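You operate a simulated robot arm through the tools that you are given. There is no shell and no other tool. Be economical: measure what you need, move in short steps, check, and stop when the job is done.

You are at the controls of a simulated robot arm. One attempt, no reset.

JOB
Connect the blue tube and give it air at the blue mark.
Fine: plug into the blue tube socket first; open the red air lever, set the black air knob by the gauge, open the yellow air lever last; both stay open.

The check looks at the end state, three seconds after you hand in, the way a careful person would. Anything else that was tipped, shoved, dropped, spilled or broken makes it a failure.

ROBOT AND FRAMES
A 6-joint arm with a two-finger parallel gripper, fixed in place. Base frame: the origin is at the foot of the arm, x ahead of it, y to its left, z up. Lengths are in cm, angles in degrees, forces in N, time in s.
With the tool pointing down near the work surface it reaches from about 24 to 66 cm from the base axis. Its first joint turns from -66.0 to 66.0 degrees. Payload 2.9 kg.
Tool frame: the origin (TCP) lies between the finger pads and is the grasp point; the fingertips stand 3 cm ahead of it; z points along the fingers, y is the line along which they close. Largest opening 11 cm; finger width 2, thickness 1; the body of the gripper, 4.8 by 11.2 cm, starts 5.5 cm behind the TCP.
Orientation is that of the tool frame in the base frame, as a unit quaternion [w, x, y, z]. With the fingers straight down and closing along the base's y, the tool's x points along the base's -x, its y along +y and its z along -z.

CONTROLS
- The arm moves only by the tool nudge_tool. Its argument "steps" is a list of rows, each a list of 3 entries, a list of its own where there are three numbers: the shift along the tool's x, y, z in units of 300 mm (1.0 is 300 mm), then the turn, a rotation vector about the tool's x, y, z in units of 45 degrees (1.0 is 45 degrees), then the gripper command, from -1 (shut) to 1 (fully open), values between in proportion. In form: [[[dx, dy, dz], [rx, ry, rz], jaw], ...]. A call has 1 to 8 rows; each row is the pose to reach, as a shift and turn from the pose commanded when the call began, along the tool's axes at that moment. A call with a number of a shift or a turn outside -1 to 1 is refused whole. Rows are played at 5 a second. More than 5 cm and 8.6 degrees between two rows, or a gripper value outside its range, and nothing of the call is played. A pose out of reach is approached as far as the arm can. The call stops where the force on the tool passes 40 N (or 10 N more than at its start, if that is more) or the arm is blocked; 0.2 s more then pass. Each finger travels about 10.8 cm/s and halts on what it meets, pressing with about 27 N; the grip force reading is that of the motor and also rises with nothing between the fingers. The clock runs only during rows and for 0.2 s after the last one: add rows that repeat a pose to give the fingers time. The reply holds the time, the measured pose of the TCP, the force on the tool along the base axes, the opening and the grip force, in the units named above and with some noise, and new pictures: "views" is both (left out), scene, wrist or none.
- Cameras (640 x 400 px; columns grow to the right, rows downward): "scene" is fixed at [9.61, 44.58, 141.4]; the picture's right is [-0.58, -0.81, 0.00], its down [-0.23, 0.17, -0.96] and it looks along [0.78, -0.56, -0.29] (base axes); focal length 241 px, centre (320, 200). "wrist" rides on the gripper at [7.2, 1.7, -10.3] in the tool frame; the picture's right is [-0.23, 0.97, 0.00], its down [-0.76, -0.18, -0.62] and it looks along [-0.61, -0.14, 0.78] (tool axes); focal length 222 px, centre (320, 200). There is no depth. A picture from a camera that has moved, and an enlarged one, comes with that camera's place and axes in the base frame and with its lens.
- close_up(camera, box): a new picture of the part [left, top, right, bottom] of that camera's present view, enlarged. It takes no simulated time.
- hand_in(): hands the job in; it is judged then, once.

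Go step by step. Nothing tells you positions but the pictures and the camera data: compare them with the known pose of the tool, close in by small moves and look again before you grip or let go. The budget is 120 turns and 170 pictures, counting those below and the enlarged ones. Unless the task says otherwise, let go and move clear before handing in, and close with one line.

The tools are called by a JSON object that holds its "api" and its "payload". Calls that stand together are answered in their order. nudge_tool: Moves the arm, as the interface text tells. Its arguments: {"type":"object","properties":{"steps":{"type":"array"},"views":{"type":"string","enum":["both","scene","wrist","none"]}},"required":["steps"]} The other tools are called the same way: close_up (camera, box) takes an enlarged picture of a part of a camera's view; hand_in () hands the job in.

At the start:

```text
t: 0.0
tcp_pos: [27.32, 16.08, 134.97]
tcp_rot: [0.0, -0.002, 1.0, 0.0]
wrist_force: [0.2, 0.3, -0.6]
width: 11.01
gripper_force: 0.0
```

scene: 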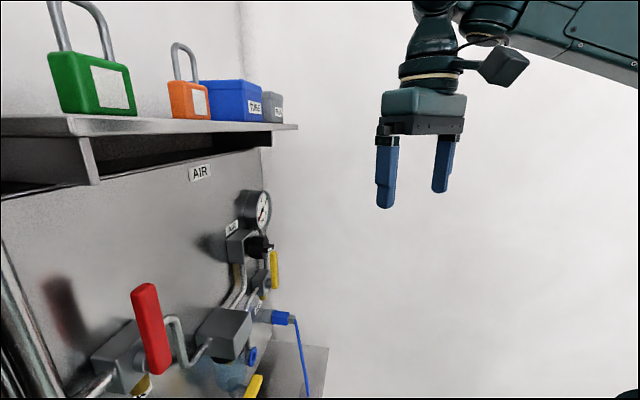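
wrist: 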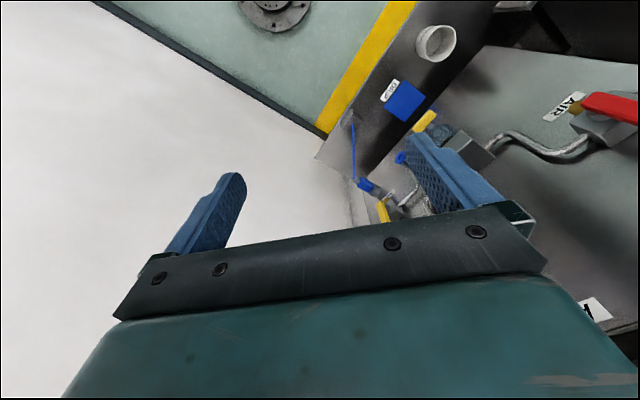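

I see an air panel with a red lever, a gauge with a knob, yellow levers, and a blue plug/tube. I'll enlarge the relevant parts first.

{"api": "close_up", "payload": {"camera": "scene", "box": [180, 180, 340, 280]}}

{"api": "close_up", "payload": {"camera": "scene", "box": [80, 260, 340, 400]}}

{"api": "close_up", "payload": {"camera": "wrist", "box": [300, 0, 640, 230]}}

```text
4.00 times, centred on (260, 230) of scene
camera zoom: at [9.61, 44.58, 141.4], right [-0.58, -0.81, 0.0], down [-0.23, 0.17, -0.96], along [0.78, -0.56, -0.29], focal length 963 px, centre (560, 80)
```

zoom: 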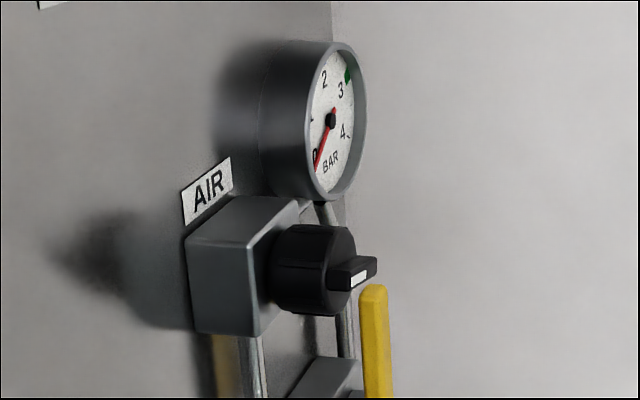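

```text
2.46 times, centred on (210, 330) of scene
camera zoom: at [9.61, 44.58, 141.4], right [-0.58, -0.81, 0.0], down [-0.23, 0.17, -0.96], along [0.78, -0.56, -0.29], focal length 592 px, centre (591, -120)
```

zoom: 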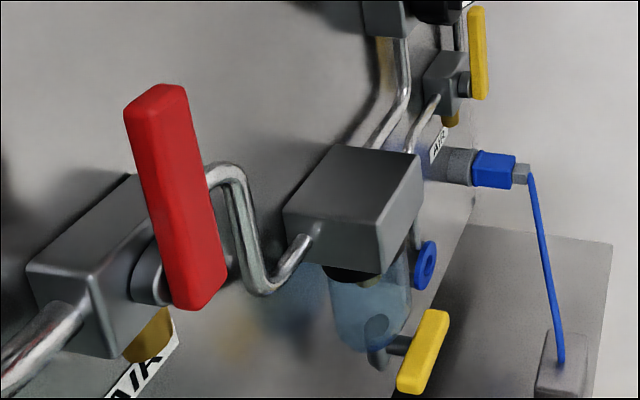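

```text
1.74 times, centred on (470, 115) of wrist
camera zoom: at [20.07, 17.81, 145.4], right [0.23, 0.97, 0.0], down [0.76, -0.18, 0.62], along [0.61, -0.14, -0.78], focal length 386 px, centre (59, 348)
```

zoom: 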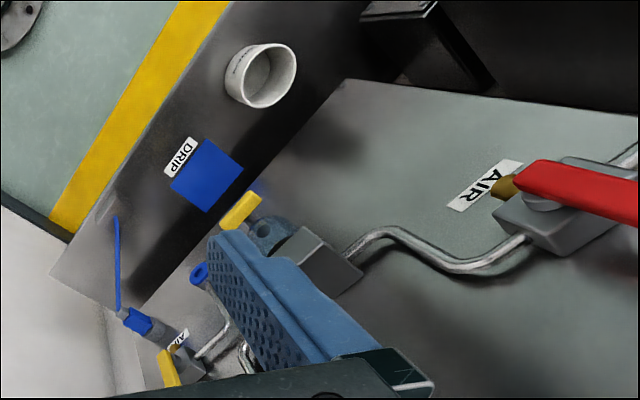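

The panel seems to be rotated about 45° relative to the base, about 58 cm out. I'll yaw the tool toward it for a better look.

{"api": "nudge_tool", "payload": {"steps": [[[0, 0, 0], [0, 0, -0.17], 1], [[0, 0, 0], [0, 0, -0.34], 1], [[0, 0, 0], [0, 0, -0.5], 1], [[0, 0, 0], [0, 0, -0.67], 1], [[0, 0, 0], [0, 0, -0.84], 1], [[0, 0, 0], [0, 0, -1], 1], [[0, 0, 0], [0, 0, -1], 1]], "views": "wrist"}}

```text
t: 1.6
tcp_pos: [27.4, 16.1, 134.86]
tcp_rot: [0.001, -0.384, 0.923, 0.0]
wrist_force: [0.8, -0.1, -0.3]
width: 11.0
gripper_force: 0.0
camera wrist: at [21.1, 12.23, 145.33], right [-0.53, 0.85, 0.0], down [0.66, 0.41, 0.62], along [0.53, 0.33, -0.78], focal length 222 px, centre (320, 200)
```

wrist: 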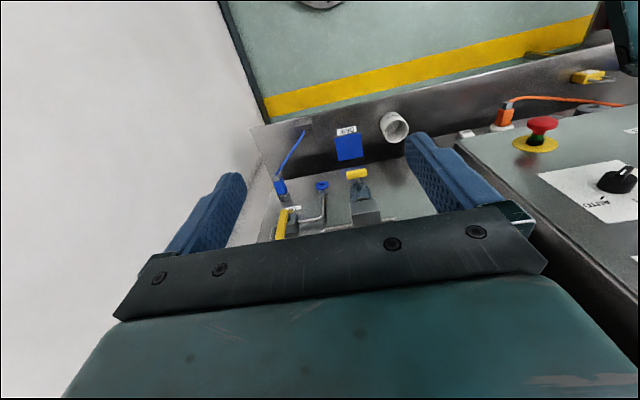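

Now pitch up 45° to look at the panel.

{"api": "nudge_tool", "payload": {"steps": [[[0, 0, 0], [0, -0.17, 0], 1], [[0, 0, 0], [0, -0.34, 0], 1], [[0, 0, 0], [0, -0.5, 0], 1], [[0, 0, 0], [0, -0.67, 0], 1], [[0, 0, 0], [0, -0.84, 0], 1], [[0, 0, 0], [0, -1, 0], 1], [[0, 0, 0], [0, -1, 0], 1]], "views": "wrist"}}

```text
t: 3.2
tcp_pos: [28.22, 15.9, 144.0]
tcp_rot: [0.288, -0.362, 0.881, 0.105]
wrist_force: [-0.3, 0.5, 0.2]
width: 10.99
gripper_force: 0.0
out of reach, approached as far as the arm can: row 3, 4, 5, 6, 7
camera wrist: at [18.35, 8.88, 148.19], right [-0.55, 0.83, 0.11], down [0.29, 0.07, 0.95], along [0.78, 0.56, -0.28], focal length 222 px, centre (320, 200)
```

wrist: 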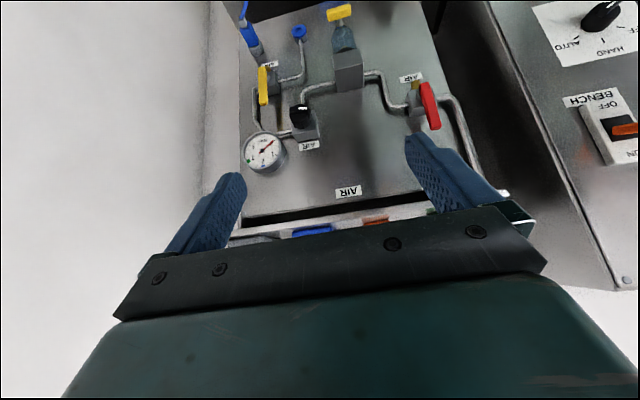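

The whole panel is now visible (upside down). I'll zoom in on it.

{"api": "close_up", "payload": {"camera": "wrist", "box": [220, 0, 380, 100]}}

{"api": "close_up", "payload": {"camera": "wrist", "box": [220, 90, 340, 190]}}

{"api": "close_up", "payload": {"camera": "wrist", "box": [320, 20, 480, 130]}}

```text
4.00 times, centred on (300, 50) of wrist
camera zoom: at [18.35, 8.88, 148.19], right [-0.55, 0.83, 0.11], down [0.29, 0.07, 0.95], along [0.78, 0.56, -0.28], focal length 888 px, centre (400, 800)
```

zoom: 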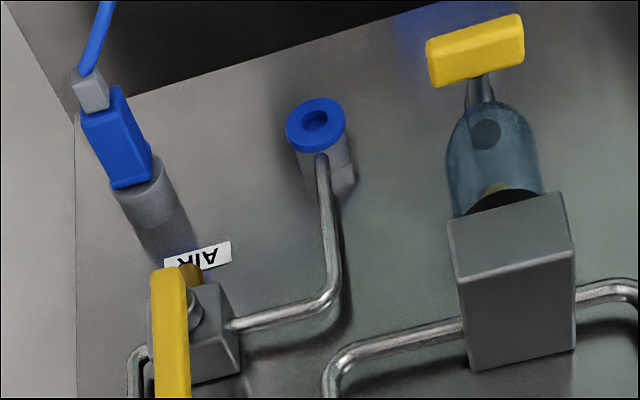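

```text
4.00 times, centred on (280, 140) of wrist
camera zoom: at [18.35, 8.88, 148.19], right [-0.55, 0.83, 0.11], down [0.29, 0.07, 0.95], along [0.78, 0.56, -0.28], focal length 888 px, centre (480, 440)
```

zoom: 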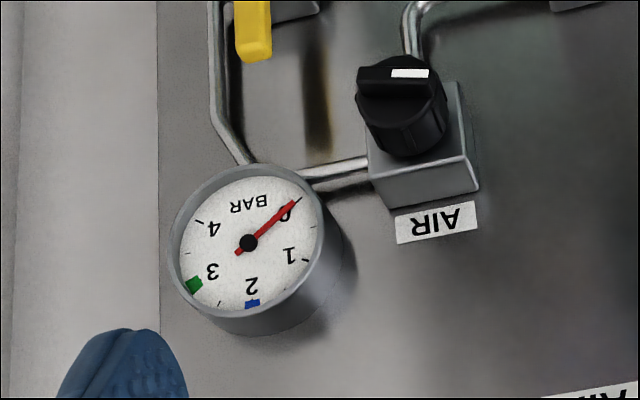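

```text
3.64 times, centred on (400, 75) of wrist
camera zoom: at [18.35, 8.88, 148.19], right [-0.55, 0.83, 0.11], down [0.29, 0.07, 0.95], along [0.78, 0.56, -0.28], focal length 808 px, centre (29, 654)
```

zoom: 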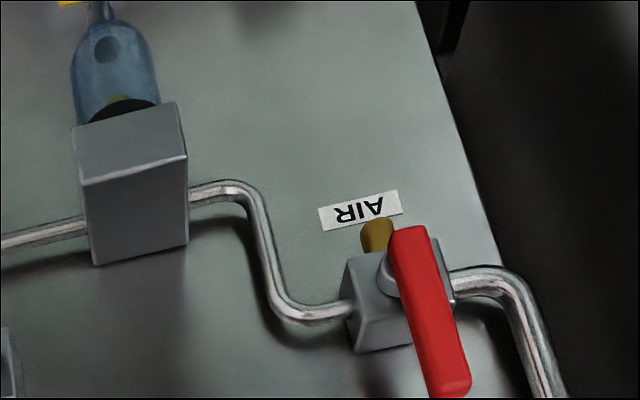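

Plan: the plug is parked in the grey holder near (59, 22, 92). The real blue socket is near (52, 33, 92). The panel faces the base at a bearing of about 33°, and the blue mark is at about 2 bar. I'll descend toward the plug.

{"api": "nudge_tool", "payload": {"steps": [[[0.04, -0.04, 0.13], [0, 0, 0], 1], [[0.08, -0.08, 0.26], [0, 0, 0], 1], [[0.12, -0.12, 0.39], [0, 0, 0], 1], [[0.16, -0.16, 0.52], [0, 0, 0], 1], [[0.2, -0.2, 0.65], [0, 0, 0], 1], [[0.2, -0.2, 0.65], [0, 0, 0], 1]], "views": "wrist"}}

```text
t: 4.6
tcp_pos: [40.06, 17.01, 141.49]
tcp_rot: [0.284, -0.362, 0.882, 0.104]
wrist_force: [-1.8, 0.3, -1.1]
width: 10.97
gripper_force: 0.1
out of reach, approached as far as the arm can: row 1, 2, 3, 4, 5, 6
camera wrist: at [30.27, 9.94, 145.78], right [-0.55, 0.83, 0.11], down [0.3, 0.07, 0.95], along [0.78, 0.56, -0.28], focal length 222 px, centre (320, 200)
```

wrist: 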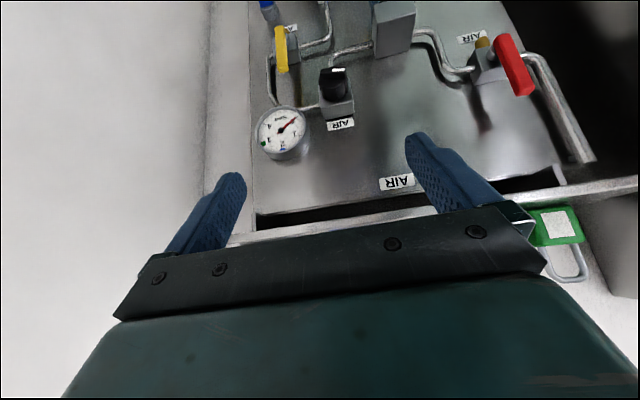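

The 45° tilt is out of reach here, so I'll ease it back and see where the commanded pose lies.

{"api": "nudge_tool", "payload": {"steps": [[[0, 0, 0], [0, 0.15, 0], 1], [[0, 0, 0], [0, 0.3, 0], 1], [[0, 0, 0], [0, 0.45, 0], 1], [[0, 0, 0], [0, 0.45, 0], 1]], "views": "none"}}

```text
t: 5.6
tcp_pos: [40.15, 16.55, 141.39]
tcp_rot: [0.127, -0.375, 0.918, 0.039]
wrist_force: [-0.1, -0.3, 0.4]
width: 11.0
gripper_force: 0.2
```

{"api": "nudge_tool", "payload": {"steps": [[[0.03, -0.023, 0.143], [0, 0, 0.04], 1], [[0.06, -0.046, 0.286], [0, 0, 0.08], 1], [[0.09, -0.07, 0.43], [0, 0, 0.12], 1], [[0.12, -0.09, 0.57], [0, 0, 0.16], 1], [[0.15, -0.115, 0.715], [0, 0, 0.2], 1], [[0.18, -0.14, 0.857], [0, 0, 0.25], 1], [[0.2, -0.16, 1.0], [0, 0, 0.25], 1], [[0.2, -0.16, 1.0], [0, 0, 0.25], 1]], "views": "both"}}

```text
t: 7.4
tcp_pos: [53.81, 16.12, 121.34]
tcp_rot: [0.12, -0.283, 0.95, 0.052]
wrist_force: [0.5, -0.1, -0.7]
width: 11.02
gripper_force: 0.1
out of reach, approached as far as the arm can: row 3, 4, 5, 6, 7, 8
camera wrist: at [44.97, 11.95, 129.51], right [-0.35, 0.93, 0.09], down [0.59, 0.15, 0.79], along [0.73, 0.33, -0.6], focal length 222 px, centre (320, 200)
```

scene: 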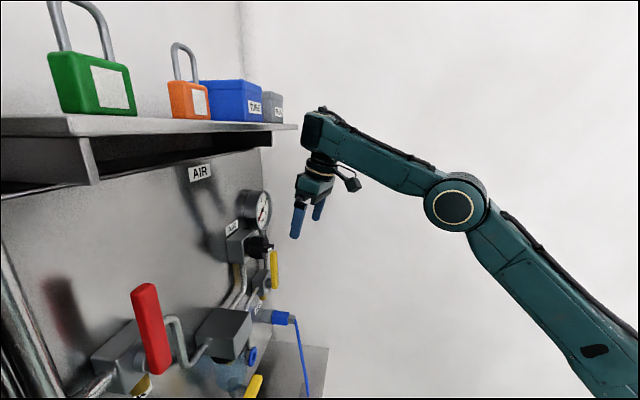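
wrist: 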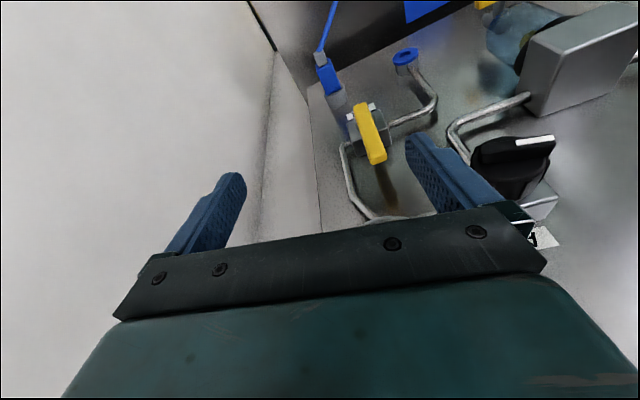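

The arm slid outward. I'll try a short straight move down and back to learn the reach behaviour.

{"api": "nudge_tool", "payload": {"steps": [[[0.034, -0.004, 0.128], [0, 0, 0], 1], [[0.069, -0.008, 0.257], [0, 0, 0], 1], [[0.069, -0.008, 0.257], [0, 0, 0], 1]], "views": "none"}}

```text
t: 8.2
tcp_pos: [57.92, 16.54, 116.32]
tcp_rot: [0.122, -0.284, 0.95, 0.052]
wrist_force: [-0.4, -0.6, -0.7]
width: 10.99
gripper_force: 0.0
out of reach, approached as far as the arm can: row 1, 2, 3
```

I'll make the tool vertical and try descending.

{"api": "nudge_tool", "payload": {"steps": [[[0, 0, 0], [0, 0.15, 0], 1], [[0, 0, 0], [0, 0.3, 0], 1], [[0, 0, 0], [0, 0.33, 0], 1], [[0, 0, 0], [0, 0.33, 0], 1]], "views": "none"}}

```text
t: 9.2
tcp_pos: [58.05, 16.66, 116.13]
tcp_rot: [-0.001, -0.288, 0.958, 0.015]
wrist_force: [-0.3, 0.5, 0.2]
width: 10.97
gripper_force: 0.1
```

{"api": "nudge_tool", "payload": {"steps": [[[0.08, 0.04, 0.11], [0, 0, 0], 1], [[0.16, 0.08, 0.22], [0, 0, 0], 1], [[0.237, 0.117, 0.337], [0, 0, 0], 1], [[0.237, 0.117, 0.337], [0, 0, 0], 1]], "views": "both"}}

```text
t: 10.2
tcp_pos: [54.38, 17.04, 108.99]
tcp_rot: [-0.003, -0.287, 0.958, 0.015]
wrist_force: [0.5, 0.7, -0.3]
width: 11.01
gripper_force: 0.0
out of reach, approached as far as the arm can: row 2, 3, 4
camera wrist: at [47.48, 14.12, 119.42], right [-0.35, 0.94, 0.03], down [0.74, 0.25, 0.62], along [0.57, 0.24, -0.78], focal length 222 px, centre (320, 200)
```

scene: 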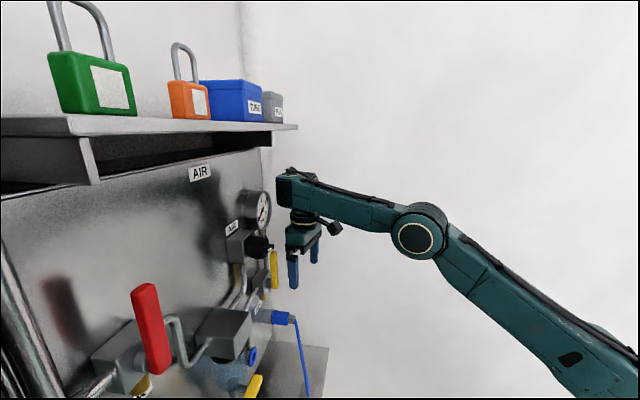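
wrist: 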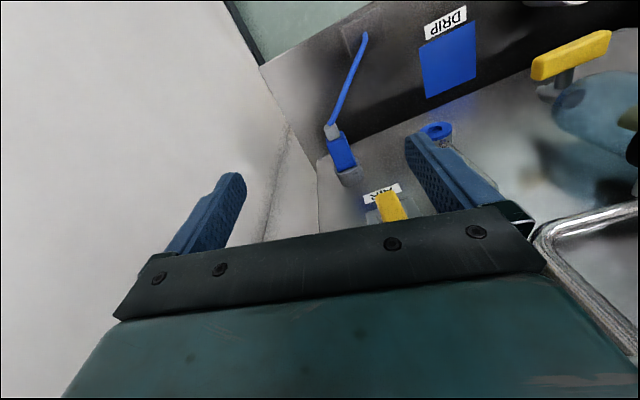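

Still limited. I'll test whether an inward tilt frees up the motion.

{"api": "nudge_tool", "payload": {"steps": [[[0, 0, 0], [0, 0.17, 0], 1], [[0, 0, 0], [0, 0.34, 0], 1], [[0.06, 0, 0.06], [0, 0.34, 0], 1], [[0.12, 0, 0.12], [0, 0.34, 0], 1], [[0.18, 0, 0.18], [0, 0.34, 0], 1], [[0.18, 0, 0.18], [0, 0.34, 0], 1]], "views": "none"}}

```text
t: 11.6
tcp_pos: [50.55, 14.69, 103.34]
tcp_rot: [-0.131, -0.217, 0.967, -0.032]
wrist_force: [-3.1, 0.2, -0.1]
width: 11.02
gripper_force: 0.0
out of reach, approached as far as the arm can: row 2
```

{"api": "nudge_tool", "payload": {"steps": [[[0, 0, 0], [0, 0, 0], 1], [[0, 0, 0], [0, 0, 0], 1]], "views": "both"}}

```text
t: 12.2
tcp_pos: [49.85, 14.71, 103.6]
tcp_rot: [-0.129, -0.287, 0.949, -0.024]
wrist_force: [-0.4, 0.7, -0.5]
width: 10.98
gripper_force: 0.0
camera wrist: at [45.5, 13.43, 115.58], right [-0.35, 0.93, -0.03], down [0.85, 0.34, 0.4], along [0.38, 0.12, -0.92], focal length 222 px, centre (320, 200)
```

scene: 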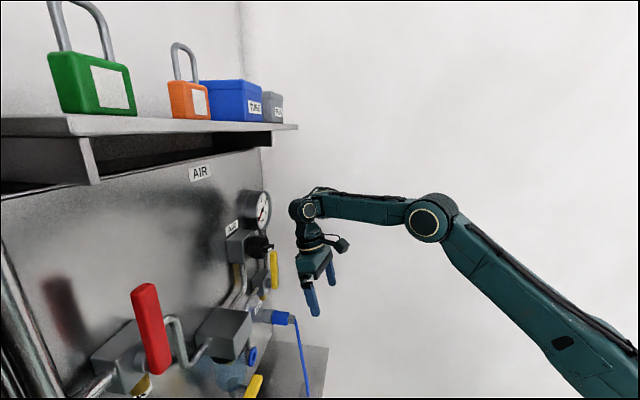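
wrist: 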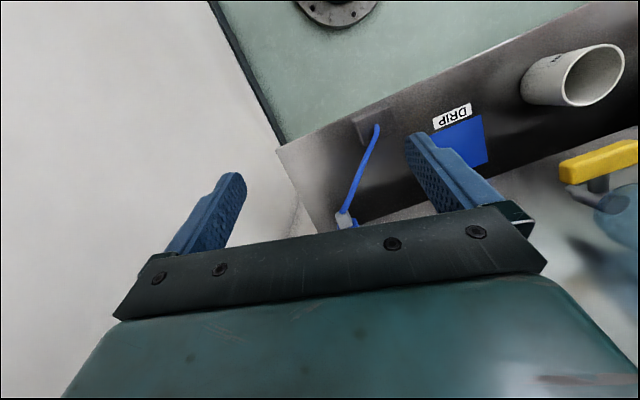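

The wrist has settled into a different configuration, which may have more freedom. I'll test outward tilts again.

{"api": "nudge_tool", "payload": {"steps": [[[0, 0, 0], [0, -0.17, 0], 1], [[0, 0, 0], [0, -0.34, 0], 1], [[0, 0, 0], [0, -0.5, 0], 1], [[0, 0, 0], [0, -0.67, 0], 1], [[0, 0, 0], [0, -0.84, 0], 1], [[0, 0, 0], [0, -1, 0], 1], [[0, 0, 0], [0, -1, 0], 1]], "views": "both"}}

```text
t: 13.2
tcp_pos: [59.52, 16.94, 108.72]
tcp_rot: [0.087, -0.312, 0.945, 0.035]
wrist_force: [-28.4, -17.0, 7.7]
width: 11.01
gripper_force: 0.0
out of reach, approached as far as the arm can: row 1, 2, 3, 4
stopped in row 4: the force on the tool passed its limit (the readings are from after the stop); the commanded pose is now the measured one
camera wrist: at [51.32, 12.82, 117.6], right [-0.4, 0.91, 0.05], down [0.62, 0.23, 0.75], along [0.68, 0.34, -0.66], focal length 222 px, centre (320, 200)
```

scene: 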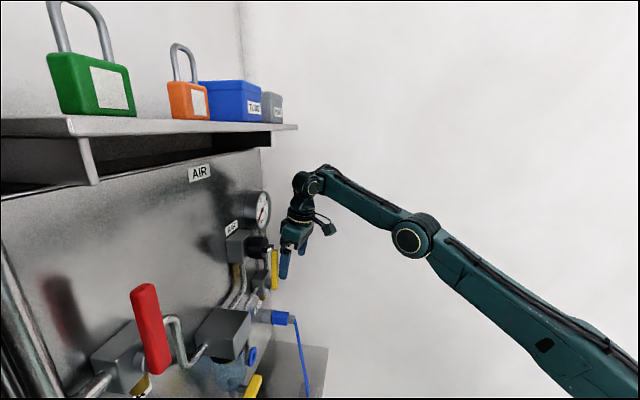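
wrist: 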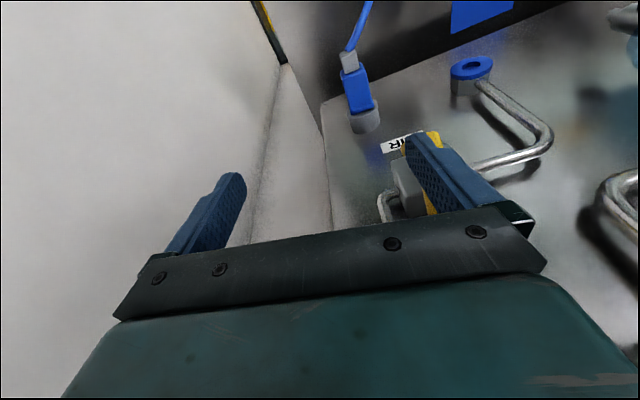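

I slid outward into contact. I'll back off up and inward while easing the tilt.

{"api": "nudge_tool", "payload": {"steps": [[[0.05, 0, -0.04], [0, 0.15, 0], 1], [[0.1, 0, -0.08], [0, 0.3, 0], 1], [[0.17, 0, -0.12], [0, 0.45, 0], 1], [[0.24, 0, -0.16], [0, 0.6, 0], 1], [[0.24, 0, -0.16], [0, 0.6, 0], 1], [[0.24, 0, -0.16], [0, 0.6, 0], 1]], "views": "both"}}

{"api": "close_up", "payload": {"camera": "scene", "box": [200, 180, 330, 330]}}

```text
t: 14.6
tcp_pos: [53.25, 12.49, 111.79]
tcp_rot: [-0.137, -0.308, 0.941, -0.036]
wrist_force: [-0.4, 0.1, -0.5]
width: 10.97
gripper_force: 0.0
camera wrist: at [48.97, 11.35, 123.8], right [-0.4, 0.92, -0.05], down [0.84, 0.39, 0.38], along [0.37, 0.11, -0.92], focal length 222 px, centre (320, 200)
```

scene: 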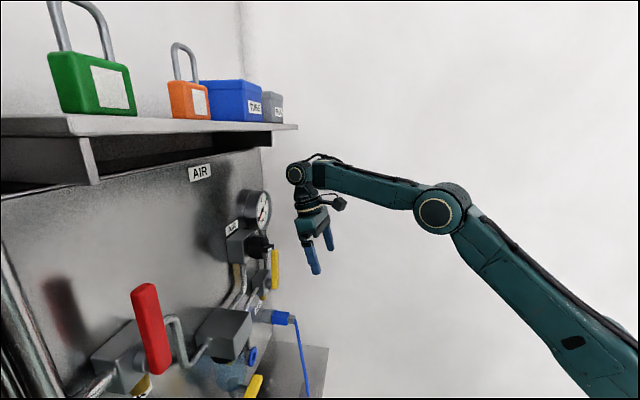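
wrist: 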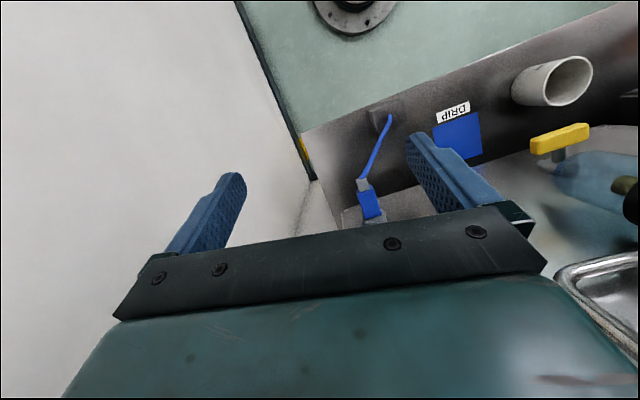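

```text
2.67 times, centred on (265, 255) of scene
camera zoom: at [9.61, 44.58, 141.4], right [-0.58, -0.81, 0.0], down [-0.23, 0.17, -0.96], along [0.78, -0.56, -0.29], focal length 642 px, centre (467, 53)
```

zoom: 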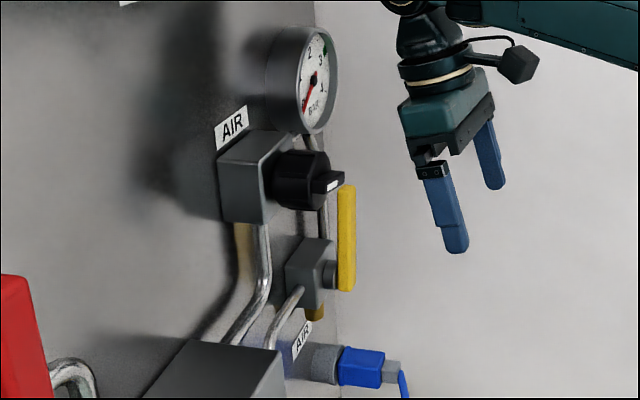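

The lever is unmoved. I'll test whether aligning the tool with the arm plane permits the outward tilt.

{"api": "nudge_tool", "payload": {"steps": [[[0, 0, 0], [0, 0, 0.15], 1], [[0, 0, 0], [0, 0, 0.3], 1], [[0, 0, 0], [0, 0, 0.45], 1], [[0, 0, 0], [0, 0, 0.45], 1]], "views": "none"}}

{"api": "nudge_tool", "payload": {"steps": [[[0, 0, 0], [0, -0.17, 0], 1], [[0, 0, 0], [0, -0.34, 0], 1], [[0, 0, 0], [0, -0.34, 0], 1]], "views": "none"}}

{"api": "nudge_tool", "payload": {"steps": [[[0, 0, 0], [0, -0.17, 0], 1], [[0, 0, 0], [0, -0.17, 0], 1]], "views": "scene"}}

```text
t: 15.6
tcp_pos: [53.28, 12.4, 111.83]
tcp_rot: [-0.128, -0.137, 0.98, -0.06]
wrist_force: [0.2, -0.5, -1.1]
width: 11.02
gripper_force: 0.0
```

```text
t: 16.4
tcp_pos: [53.51, 12.32, 112.15]
tcp_rot: [0.002, -0.145, 0.989, -0.039]
wrist_force: [0.1, 0.0, 0.7]
width: 10.99
gripper_force: 0.0
out of reach, approached as far as the arm can: row 2
```

```text
t: 17.0
tcp_pos: [56.45, 13.23, 114.37]
tcp_rot: [0.069, -0.147, 0.986, -0.031]
wrist_force: [-1.2, -0.2, -0.4]
width: 11.02
gripper_force: 0.0
out of reach, approached as far as the arm can: row 1, 2
```

scene: 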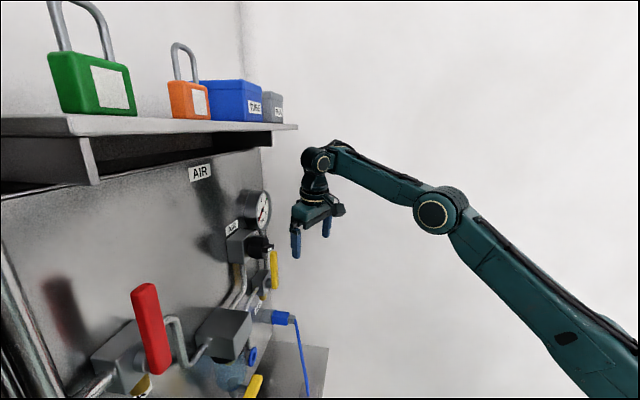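

The wrist seems to have a limit on outward pitch. I'll test closer in: pull back with inward tilt, then straighten.

{"api": "nudge_tool", "payload": {"steps": [[[0.0, 0, 0], [0, 0.17, 0], 1], [[0, 0, 0], [0, 0.34, 0], 1], [[0.15, 0, 0], [0, 0.5, 0], 1], [[0.3, 0, 0], [0, 0.5, 0], 1], [[0.45, 0, 0], [0, 0.5, 0], 1], [[0.55, 0, 0], [0, 0.5, 0], 1], [[0.55, 0, 0], [0, 0.5, 0], 1]], "views": "scene"}}

```text
t: 18.6
tcp_pos: [41.52, 8.53, 113.39]
tcp_rot: [-0.125, -0.137, 0.981, -0.059]
wrist_force: [0.3, 0.3, 0.4]
width: 11.02
gripper_force: 0.1
out of reach, approached as far as the arm can: row 6, 7
```

scene: 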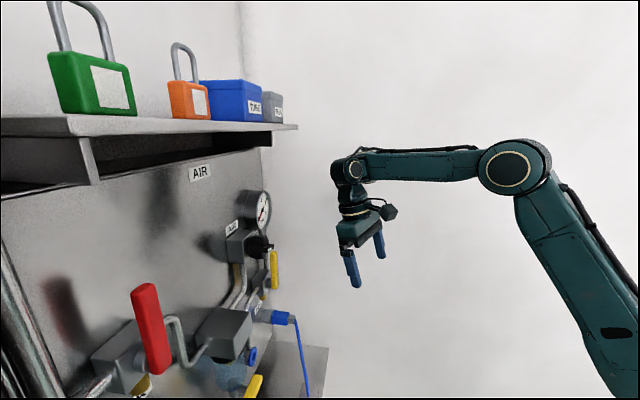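

The limit tracks the angle between gripper and forearm in every pose. It might be the camera side fouling the forearm, so I'll test rolling the tool away in free space.

{"api": "nudge_tool", "payload": {"steps": [[[0, 0, -0.1], [0, 0, 0.17], 1], [[0, 0, -0.2], [0, 0, 0.34], 1], [[0, 0, -0.2], [0, 0, 0.5], 1], [[0, 0, -0.2], [0, 0, 0.67], 1], [[0, 0, -0.2], [0, 0, 0.84], 1], [[0, 0, -0.2], [0, 0, 1.0], 1], [[0, 0, -0.2], [0, 0, 1.0], 1]], "views": "none"}}

{"api": "nudge_tool", "payload": {"steps": [[[0, 0, 0], [0, 0, 0.17], 1], [[0, 0, 0], [0, 0, 0.34], 1], [[0, 0, 0], [0, 0, 0.5], 1], [[0, 0, 0], [0, 0, 0.67], 1], [[0, 0, 0], [0, 0, 0.84], 1], [[0, 0, 0], [0, 0, 1.0], 1], [[0, 0, 0], [0, 0, 1.0], 1]], "views": "scene"}}

```text
t: 20.2
tcp_pos: [42.24, 9.22, 118.0]
tcp_rot: [-0.092, 0.247, 0.959, -0.103]
wrist_force: [0.9, 0.1, 0.2]
width: 11.0
gripper_force: 0.1
```

```text
t: 21.8
tcp_pos: [42.14, 9.22, 118.05]
tcp_rot: [-0.045, 0.596, 0.791, -0.129]
wrist_force: [0.1, -0.4, 0.2]
width: 11.01
gripper_force: 0.1
```

scene: 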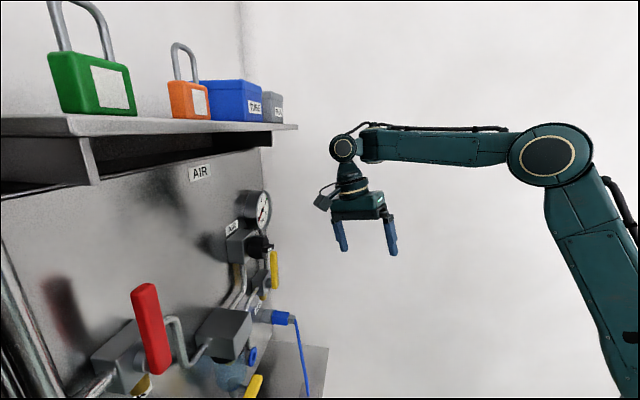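

{"api": "nudge_tool", "payload": {"steps": [[[0, 0, 0], [-0.17, 0, 0], 1], [[0, 0, 0], [-0.34, 0, 0], 1], [[0, 0, 0], [-0.5, 0, 0], 1], [[0, 0, 0], [-0.67, 0, 0], 1], [[0, 0, 0], [-0.84, 0, 0], 1], [[0, 0, 0], [-0.84, 0, 0], 1]], "views": "scene"}}

```text
t: 23.2
tcp_pos: [47.42, 19.03, 130.94]
tcp_rot: [0.15, 0.582, 0.788, 0.133]
wrist_force: [0.1, 0.4, -0.9]
width: 11.02
gripper_force: 0.1
out of reach, approached as far as the arm can: row 2, 3, 4, 5, 6
```

scene: 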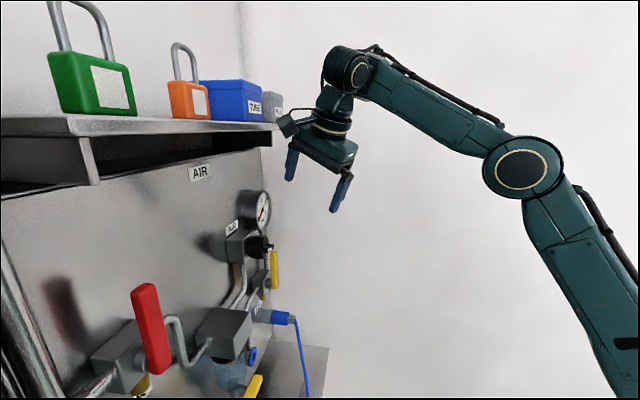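

Roll makes no difference. I'll return toward the nominal roll, then test a low tool-down pose closer to the base.

{"api": "nudge_tool", "payload": {"steps": [[[0, 0, 0], [0.17, 0, 0], 1], [[0, 0, 0], [0.34, 0, 0], 1], [[0, 0, 0], [0.5, 0, 0], 1], [[0, 0, 0], [0.5, 0, 0], 1]], "views": "none"}}

{"api": "nudge_tool", "payload": {"steps": [[[0, 0, 0], [0, 0, -0.17], 1], [[0, 0, 0], [0, 0, -0.34], 1], [[0, 0, 0], [0, 0, -0.5], 1], [[0, 0, 0], [0, 0, -0.67], 1], [[0, 0, 0], [0, 0, -0.84], 1], [[0, 0, 0], [0, 0, -1.0], 1], [[0, 0, 0], [0, 0, -1.0], 1]], "views": "none"}}

{"api": "nudge_tool", "payload": {"steps": [[[0, 0, 0], [0, 0, -0.17], 1], [[0, 0, 0], [0, 0, -0.34], 1], [[0, 0, 0], [0, 0, -0.5], 1], [[0, 0, 0], [0, 0, -0.67], 1], [[0, 0, 0], [0, 0, -0.84], 1], [[0, 0, 0], [0, 0, -1.0], 1], [[0, 0, 0], [0, 0, -1.0], 1]], "views": "scene"}}

```text
t: 23.9
tcp_pos: [47.92, 18.88, 131.63]
tcp_rot: [0.101, 0.51, 0.854, -0.014]
wrist_force: [-17.0, -9.4, -4.9]
width: 10.99
gripper_force: 0.1
out of reach, approached as far as the arm can: row 3
stopped in row 3: the force on the tool passed its limit (the readings are from after the stop); the commanded pose is now the measured one
```

```text
t: 25.5
tcp_pos: [48.17, 18.66, 131.56]
tcp_rot: [0.089, 0.148, 0.984, -0.051]
wrist_force: [-4.0, -18.0, 3.8]
width: 11.0
gripper_force: 0.1
```

```text
t: 27.1
tcp_pos: [48.17, 18.83, 131.42]
tcp_rot: [0.061, -0.242, 0.965, -0.08]
wrist_force: [0.2, -0.5, 0.6]
width: 11.03
gripper_force: 0.1
```

scene: 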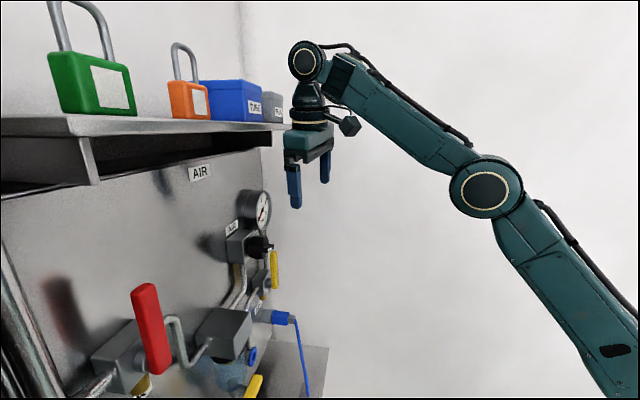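

I'm close to the shelf, so I'll move back into free space and level the tool.

{"api": "nudge_tool", "payload": {"steps": [[[0.1, -0.04, 0], [-0.08, 0.03, 0], 1], [[0.2, -0.07, 0], [-0.16, 0.07, 0], 1], [[0.3, -0.1, 0], [-0.234, 0.1, 0], 1], [[0.38, -0.14, 0], [-0.234, 0.1, 0], 1], [[0.38, -0.14, 0], [-0.234, 0.1, 0], 1]], "views": "none"}}

```text
t: 28.3
tcp_pos: [39.9, 9.75, 131.38]
tcp_rot: [0.002, -0.242, 0.97, -0.001]
wrist_force: [-0.8, 0.1, 0.7]
width: 11.01
gripper_force: 0.1
```

{"api": "nudge_tool", "payload": {"steps": [[[0, 0, 0.13], [0, 0, 0], 1], [[0, 0, 0.26], [0, 0, 0], 1], [[0, 0, 0.39], [0, 0, 0], 1], [[0, 0, 0.52], [0, 0, 0], 1], [[0, 0, 0.65], [0, 0, 0], 1], [[0, 0, 0.78], [0, 0, 0], 1], [[0, 0, 0.78], [0, 0, 0], 1]], "views": "scene"}}

```text
t: 29.9
tcp_pos: [40.08, 9.92, 107.5]
tcp_rot: [0.002, -0.242, 0.97, -0.001]
wrist_force: [-0.7, -0.1, 0.5]
width: 11.02
gripper_force: 0.1
```

scene: 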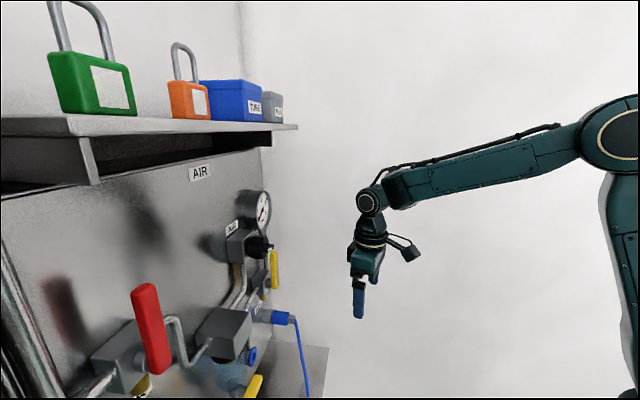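

Now it descends freely, so the wrist is in a better branch. I'll test outward tilt here.

{"api": "nudge_tool", "payload": {"steps": [[[0, 0, 0], [0, -0.17, 0], 1], [[0, 0, 0], [0, -0.34, 0], 1], [[0, 0, 0], [0, -0.5, 0], 1], [[0, 0, 0], [0, -0.67, 0], 1], [[0, 0, 0], [0, -0.84, 0], 1], [[0, 0, 0], [0, -1.0, 0], 1], [[0, 0, 0], [0, -1.0, 0], 1]], "views": "both"}}

```text
t: 31.5
tcp_pos: [40.07, 9.95, 107.81]
tcp_rot: [0.374, -0.223, 0.896, 0.092]
wrist_force: [-0.2, 0.4, 0.4]
width: 10.99
gripper_force: 0.0
camera wrist: at [28.25, 5.48, 109.98], right [-0.32, 0.94, 0.16], down [0.17, -0.11, 0.98], along [0.93, 0.34, -0.12], focal length 222 px, centre (320, 200)
```

scene: 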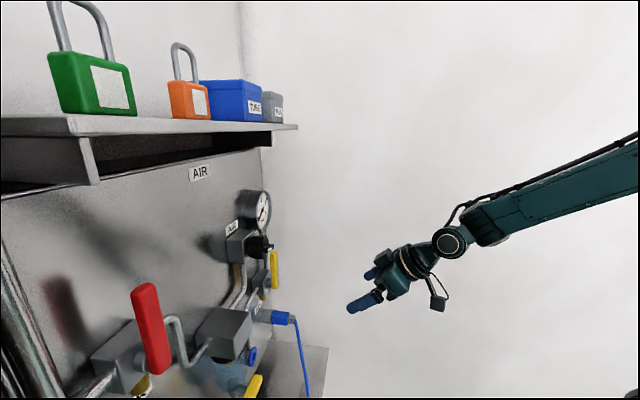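
wrist: 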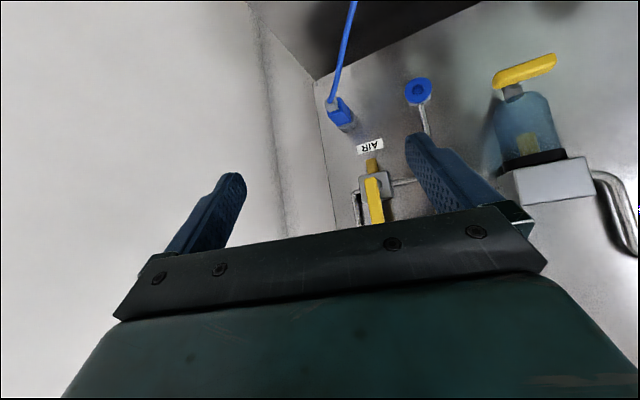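

A 45° tilt now works. I'll measure positions precisely from here with close-ups.

{"api": "close_up", "payload": {"camera": "wrist", "box": [310, 60, 450, 230]}}

{"api": "close_up", "payload": {"camera": "scene", "box": [220, 230, 320, 380]}}

```text
2.35 times, centred on (380, 145) of wrist
camera zoom: at [28.25, 5.48, 109.98], right [-0.32, 0.94, 0.16], down [0.17, -0.11, 0.98], along [0.93, 0.34, -0.12], focal length 523 px, centre (179, 329)
```

zoom: 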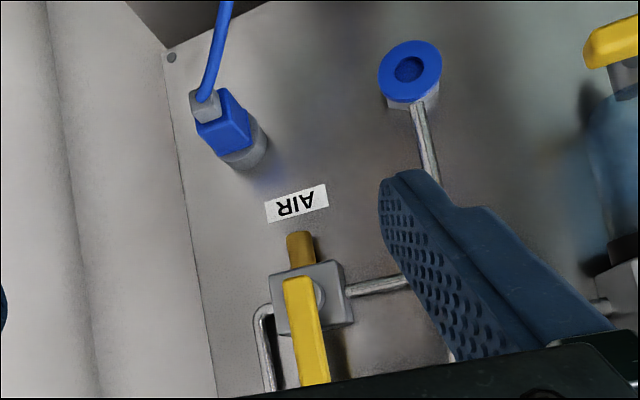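

```text
2.67 times, centred on (270, 305) of scene
camera zoom: at [9.61, 44.58, 141.4], right [-0.58, -0.81, 0.0], down [-0.23, 0.17, -0.96], along [0.78, -0.56, -0.29], focal length 642 px, centre (453, -80)
```

zoom: 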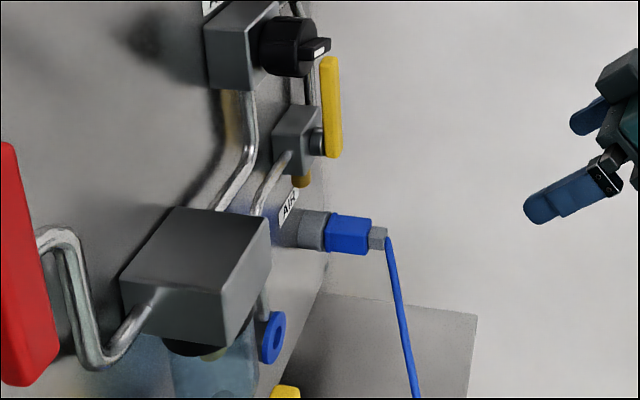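

The socket is near (52.4, 32.6, 92), the plug body runs from (57.5, 20.5) to (60.4, 23.9) at z≈92, and the panel normal is at a bearing of about 43°. I'll go to a pre-grasp pose 10 cm back with a smaller opening.

{"api": "nudge_tool", "payload": {"steps": [[[-0.03, 0, 0.09], [-0.06, 0, -0.06], 0.5], [[-0.06, 0, 0.2], [-0.12, 0, -0.12], 0.2], [[-0.1, 0, 0.32], [-0.18, 0, -0.18], 0.0], [[-0.13, 0, 0.43], [-0.237, 0, -0.235], 0.0], [[-0.164, 0, 0.545], [-0.237, 0, -0.235], 0.0], [[-0.164, 0, 0.545], [-0.237, 0, -0.235], 0.0]], "views": "both"}}

```text
t: 32.9
tcp_pos: [53.06, 17.13, 99.61]
tcp_rot: [0.357, -0.339, 0.859, 0.139]
wrist_force: [-0.6, -0.2, -0.1]
width: 5.51
gripper_force: 0.0
camera wrist: at [42.82, 9.92, 101.79], right [-0.55, 0.82, 0.16], down [0.19, -0.06, 0.98], along [0.81, 0.57, -0.12], focal length 222 px, centre (320, 200)
```

scene: 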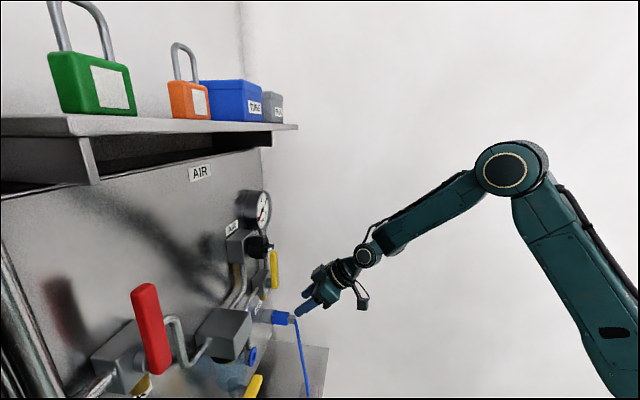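
wrist: 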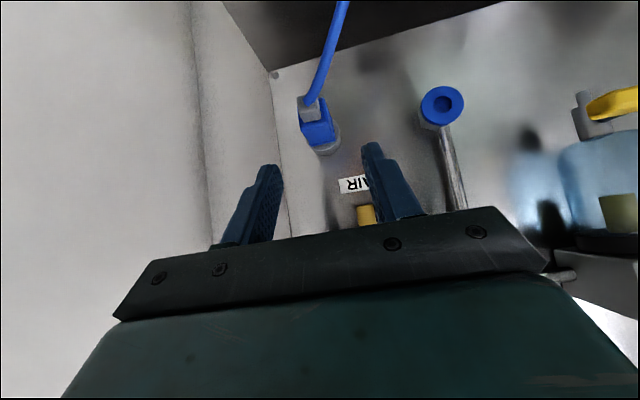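

{"api": "close_up", "payload": {"camera": "wrist", "box": [240, 60, 400, 220]}}

{"api": "close_up", "payload": {"camera": "scene", "box": [240, 280, 340, 350]}}

```text
2.50 times, centred on (320, 140) of wrist
camera zoom: at [42.82, 9.92, 101.79], right [-0.55, 0.82, 0.16], down [0.19, -0.06, 0.98], along [0.81, 0.57, -0.12], focal length 555 px, centre (320, 350)
```

zoom: 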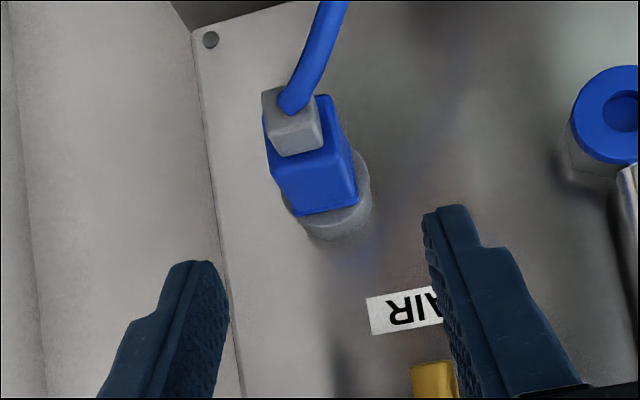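

```text
5.71 times, centred on (290, 315) of scene
camera zoom: at [9.61, 44.58, 141.4], right [-0.58, -0.81, 0.0], down [-0.23, 0.17, -0.96], along [0.78, -0.56, -0.29], focal length 1375 px, centre (491, -457)
```

zoom: 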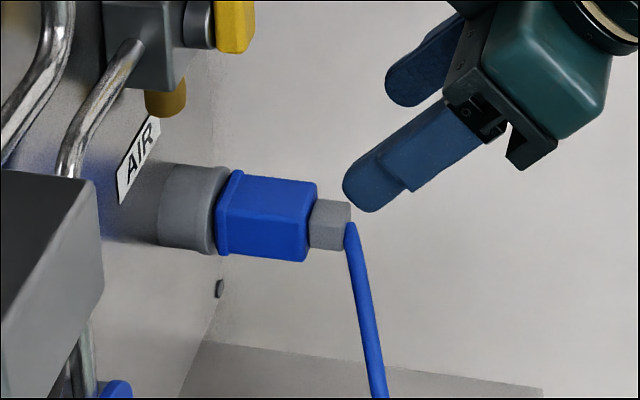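

The measurements agree: plug centre about (59.0, 22.2, 92.2), normal bearing about 45°. I'm approaching straight along the tool axis.

{"api": "nudge_tool", "payload": {"steps": [[[-0.002, -0.004, 0.12], [-0.02, 0, -0.02], 0.0], [[-0.004, -0.008, 0.22], [-0.031, 0, -0.031], 0.0], [[-0.004, -0.008, 0.22], [-0.031, 0, -0.031], 0.0]], "views": "both"}}

{"api": "close_up", "payload": {"camera": "wrist", "box": [240, 40, 440, 240]}}

{"api": "close_up", "payload": {"camera": "scene", "box": [240, 280, 340, 350]}}

```text
t: 33.7
tcp_pos: [56.95, 20.05, 95.17]
tcp_rot: [0.354, -0.354, 0.853, 0.146]
wrist_force: [-1.1, 0.5, -0.3]
width: 5.5
gripper_force: 0.1
camera wrist: at [46.91, 12.4, 97.36], right [-0.58, 0.8, 0.16], down [0.19, -0.06, 0.98], along [0.79, 0.59, -0.12], focal length 222 px, centre (320, 200)
```

scene: 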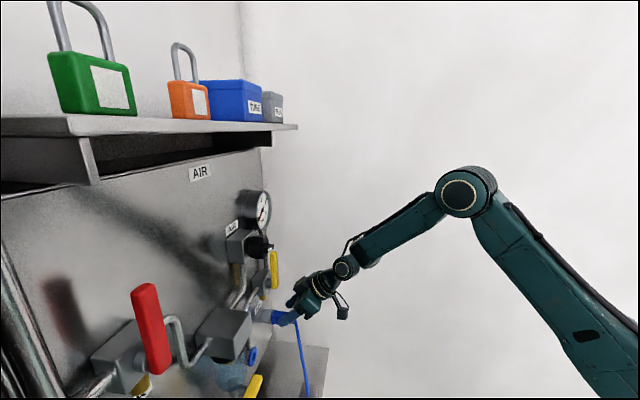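
wrist: 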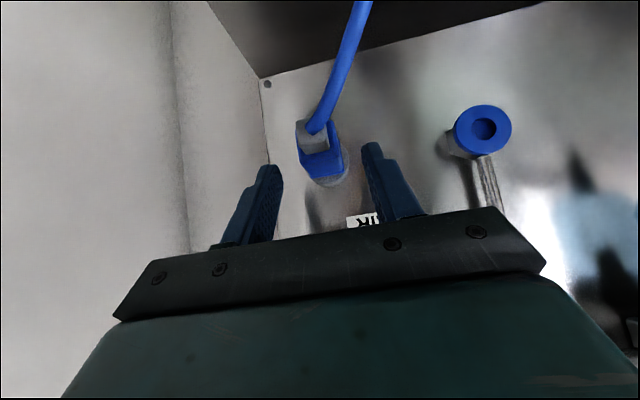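

```text
2.00 times, centred on (340, 140) of wrist
camera zoom: at [46.91, 12.4, 97.36], right [-0.58, 0.8, 0.16], down [0.19, -0.06, 0.98], along [0.79, 0.59, -0.12], focal length 444 px, centre (280, 320)
```

zoom: 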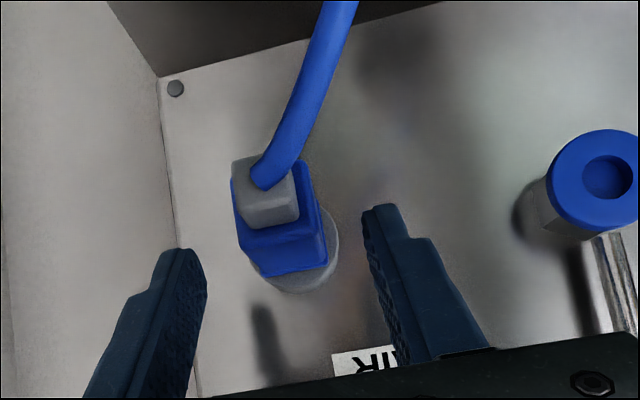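

```text
5.71 times, centred on (290, 315) of scene
camera zoom: at [9.61, 44.58, 141.4], right [-0.58, -0.81, 0.0], down [-0.23, 0.17, -0.96], along [0.78, -0.56, -0.29], focal length 1375 px, centre (491, -457)
```

zoom: 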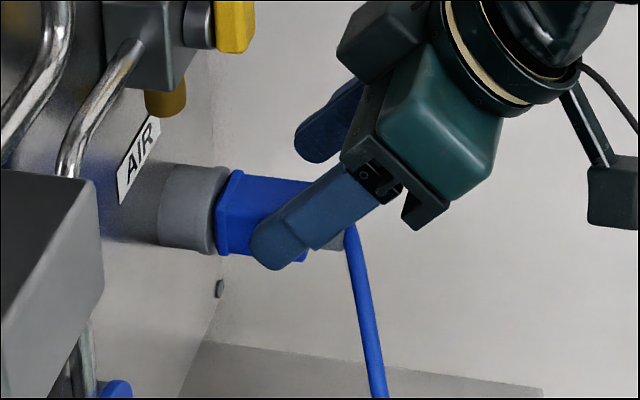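

Aligned laterally. Advance the last ~3 cm and close.

{"api": "nudge_tool", "payload": {"steps": [[[0.004, 0, 0.054], [0, 0, 0], 0.0], [[0.009, 0, 0.108], [0, 0, 0], 0.0], [[0.009, 0, 0.108], [0, 0, 0], 0.0]], "views": "none"}}

{"api": "close_up", "payload": {"camera": "scene", "box": [240, 280, 340, 350]}}

{"api": "close_up", "payload": {"camera": "wrist", "box": [240, 40, 440, 240]}}

```text
t: 34.5
tcp_pos: [58.21, 21.55, 92.73]
tcp_rot: [0.355, -0.354, 0.853, 0.146]
wrist_force: [-0.9, -0.3, -0.4]
width: 5.52
gripper_force: 0.1
```

```text
5.71 times, centred on (290, 315) of scene
camera zoom: at [9.61, 44.58, 141.4], right [-0.58, -0.81, 0.0], down [-0.23, 0.17, -0.96], along [0.78, -0.56, -0.29], focal length 1375 px, centre (491, -457)
```

zoom: 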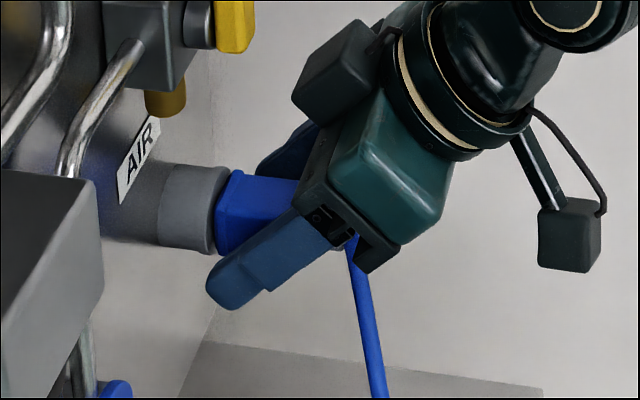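

```text
2.00 times, centred on (340, 140) of wrist
camera zoom: at [48.28, 14.0, 94.93], right [-0.58, 0.8, 0.16], down [0.19, -0.06, 0.98], along [0.8, 0.59, -0.12], focal length 444 px, centre (280, 320)
```

zoom: 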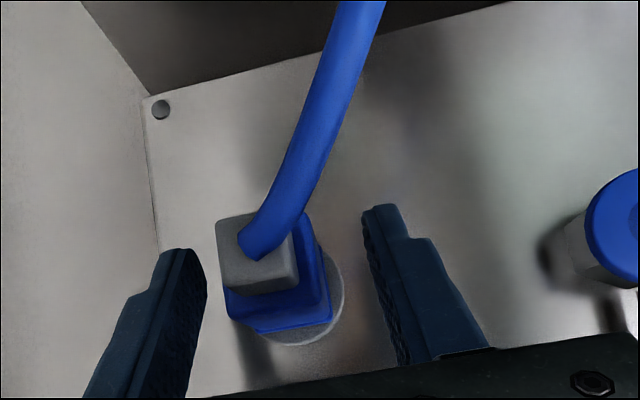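

Well placed. Close the gripper.

{"api": "nudge_tool", "payload": {"steps": [[[0, 0, 0], [0, 0, 0], -0.4], [[0, 0, 0], [0, 0, 0], -1], [[0, 0, 0], [0, 0, 0], -1], [[0, 0, 0], [0, 0, 0], -1]], "views": "wrist"}}

```text
t: 35.5
tcp_pos: [58.25, 21.49, 92.8]
tcp_rot: [0.355, -0.354, 0.853, 0.146]
wrist_force: [3.2, -0.8, -0.6]
width: 2.57
gripper_force: 26.9
camera wrist: at [48.29, 13.98, 94.93], right [-0.58, 0.8, 0.16], down [0.19, -0.06, 0.98], along [0.8, 0.59, -0.12], focal length 222 px, centre (320, 200)
```

wrist: 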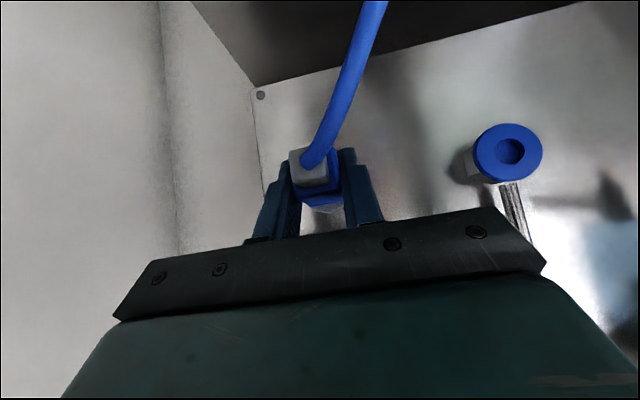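

Gripped at 2.57 cm. Pull straight out along the normal.

{"api": "nudge_tool", "payload": {"steps": [[[0.024, 0, -0.024], [0, 0, 0], -1], [[0.047, 0, -0.047], [0, 0, 0], -1], [[0.0706, 0, -0.0709], [0, 0, 0], -1], [[0.118, 0, -0.118], [0, 0, 0], -1], [[0.165, 0, -0.165], [0, 0, 0], -1], [[0.165, 0, -0.165], [0, 0, 0], -1]], "views": "both"}}

```text
t: 36.9
tcp_pos: [53.62, 16.51, 92.83]
tcp_rot: [0.355, -0.354, 0.853, 0.145]
wrist_force: [0.4, 0.1, -0.5]
width: 2.54
gripper_force: 26.6
camera wrist: at [43.63, 8.87, 95.01], right [-0.58, 0.8, 0.16], down [0.19, -0.06, 0.98], along [0.79, 0.59, -0.12], focal length 222 px, centre (320, 200)
```

scene: 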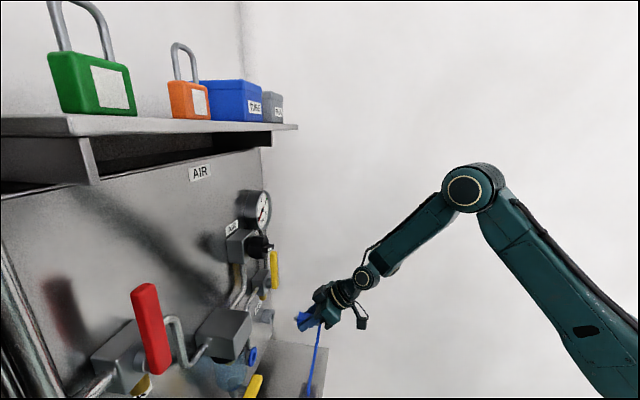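
wrist: 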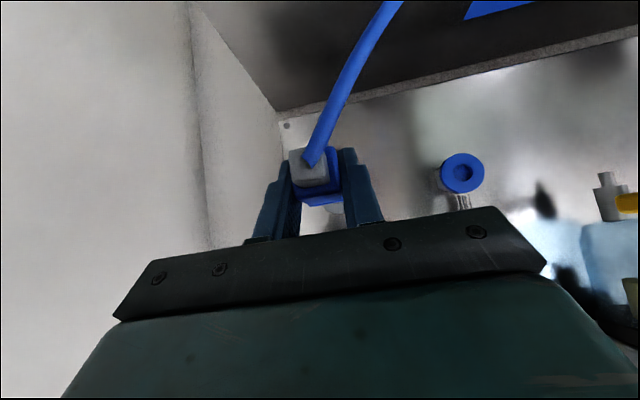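

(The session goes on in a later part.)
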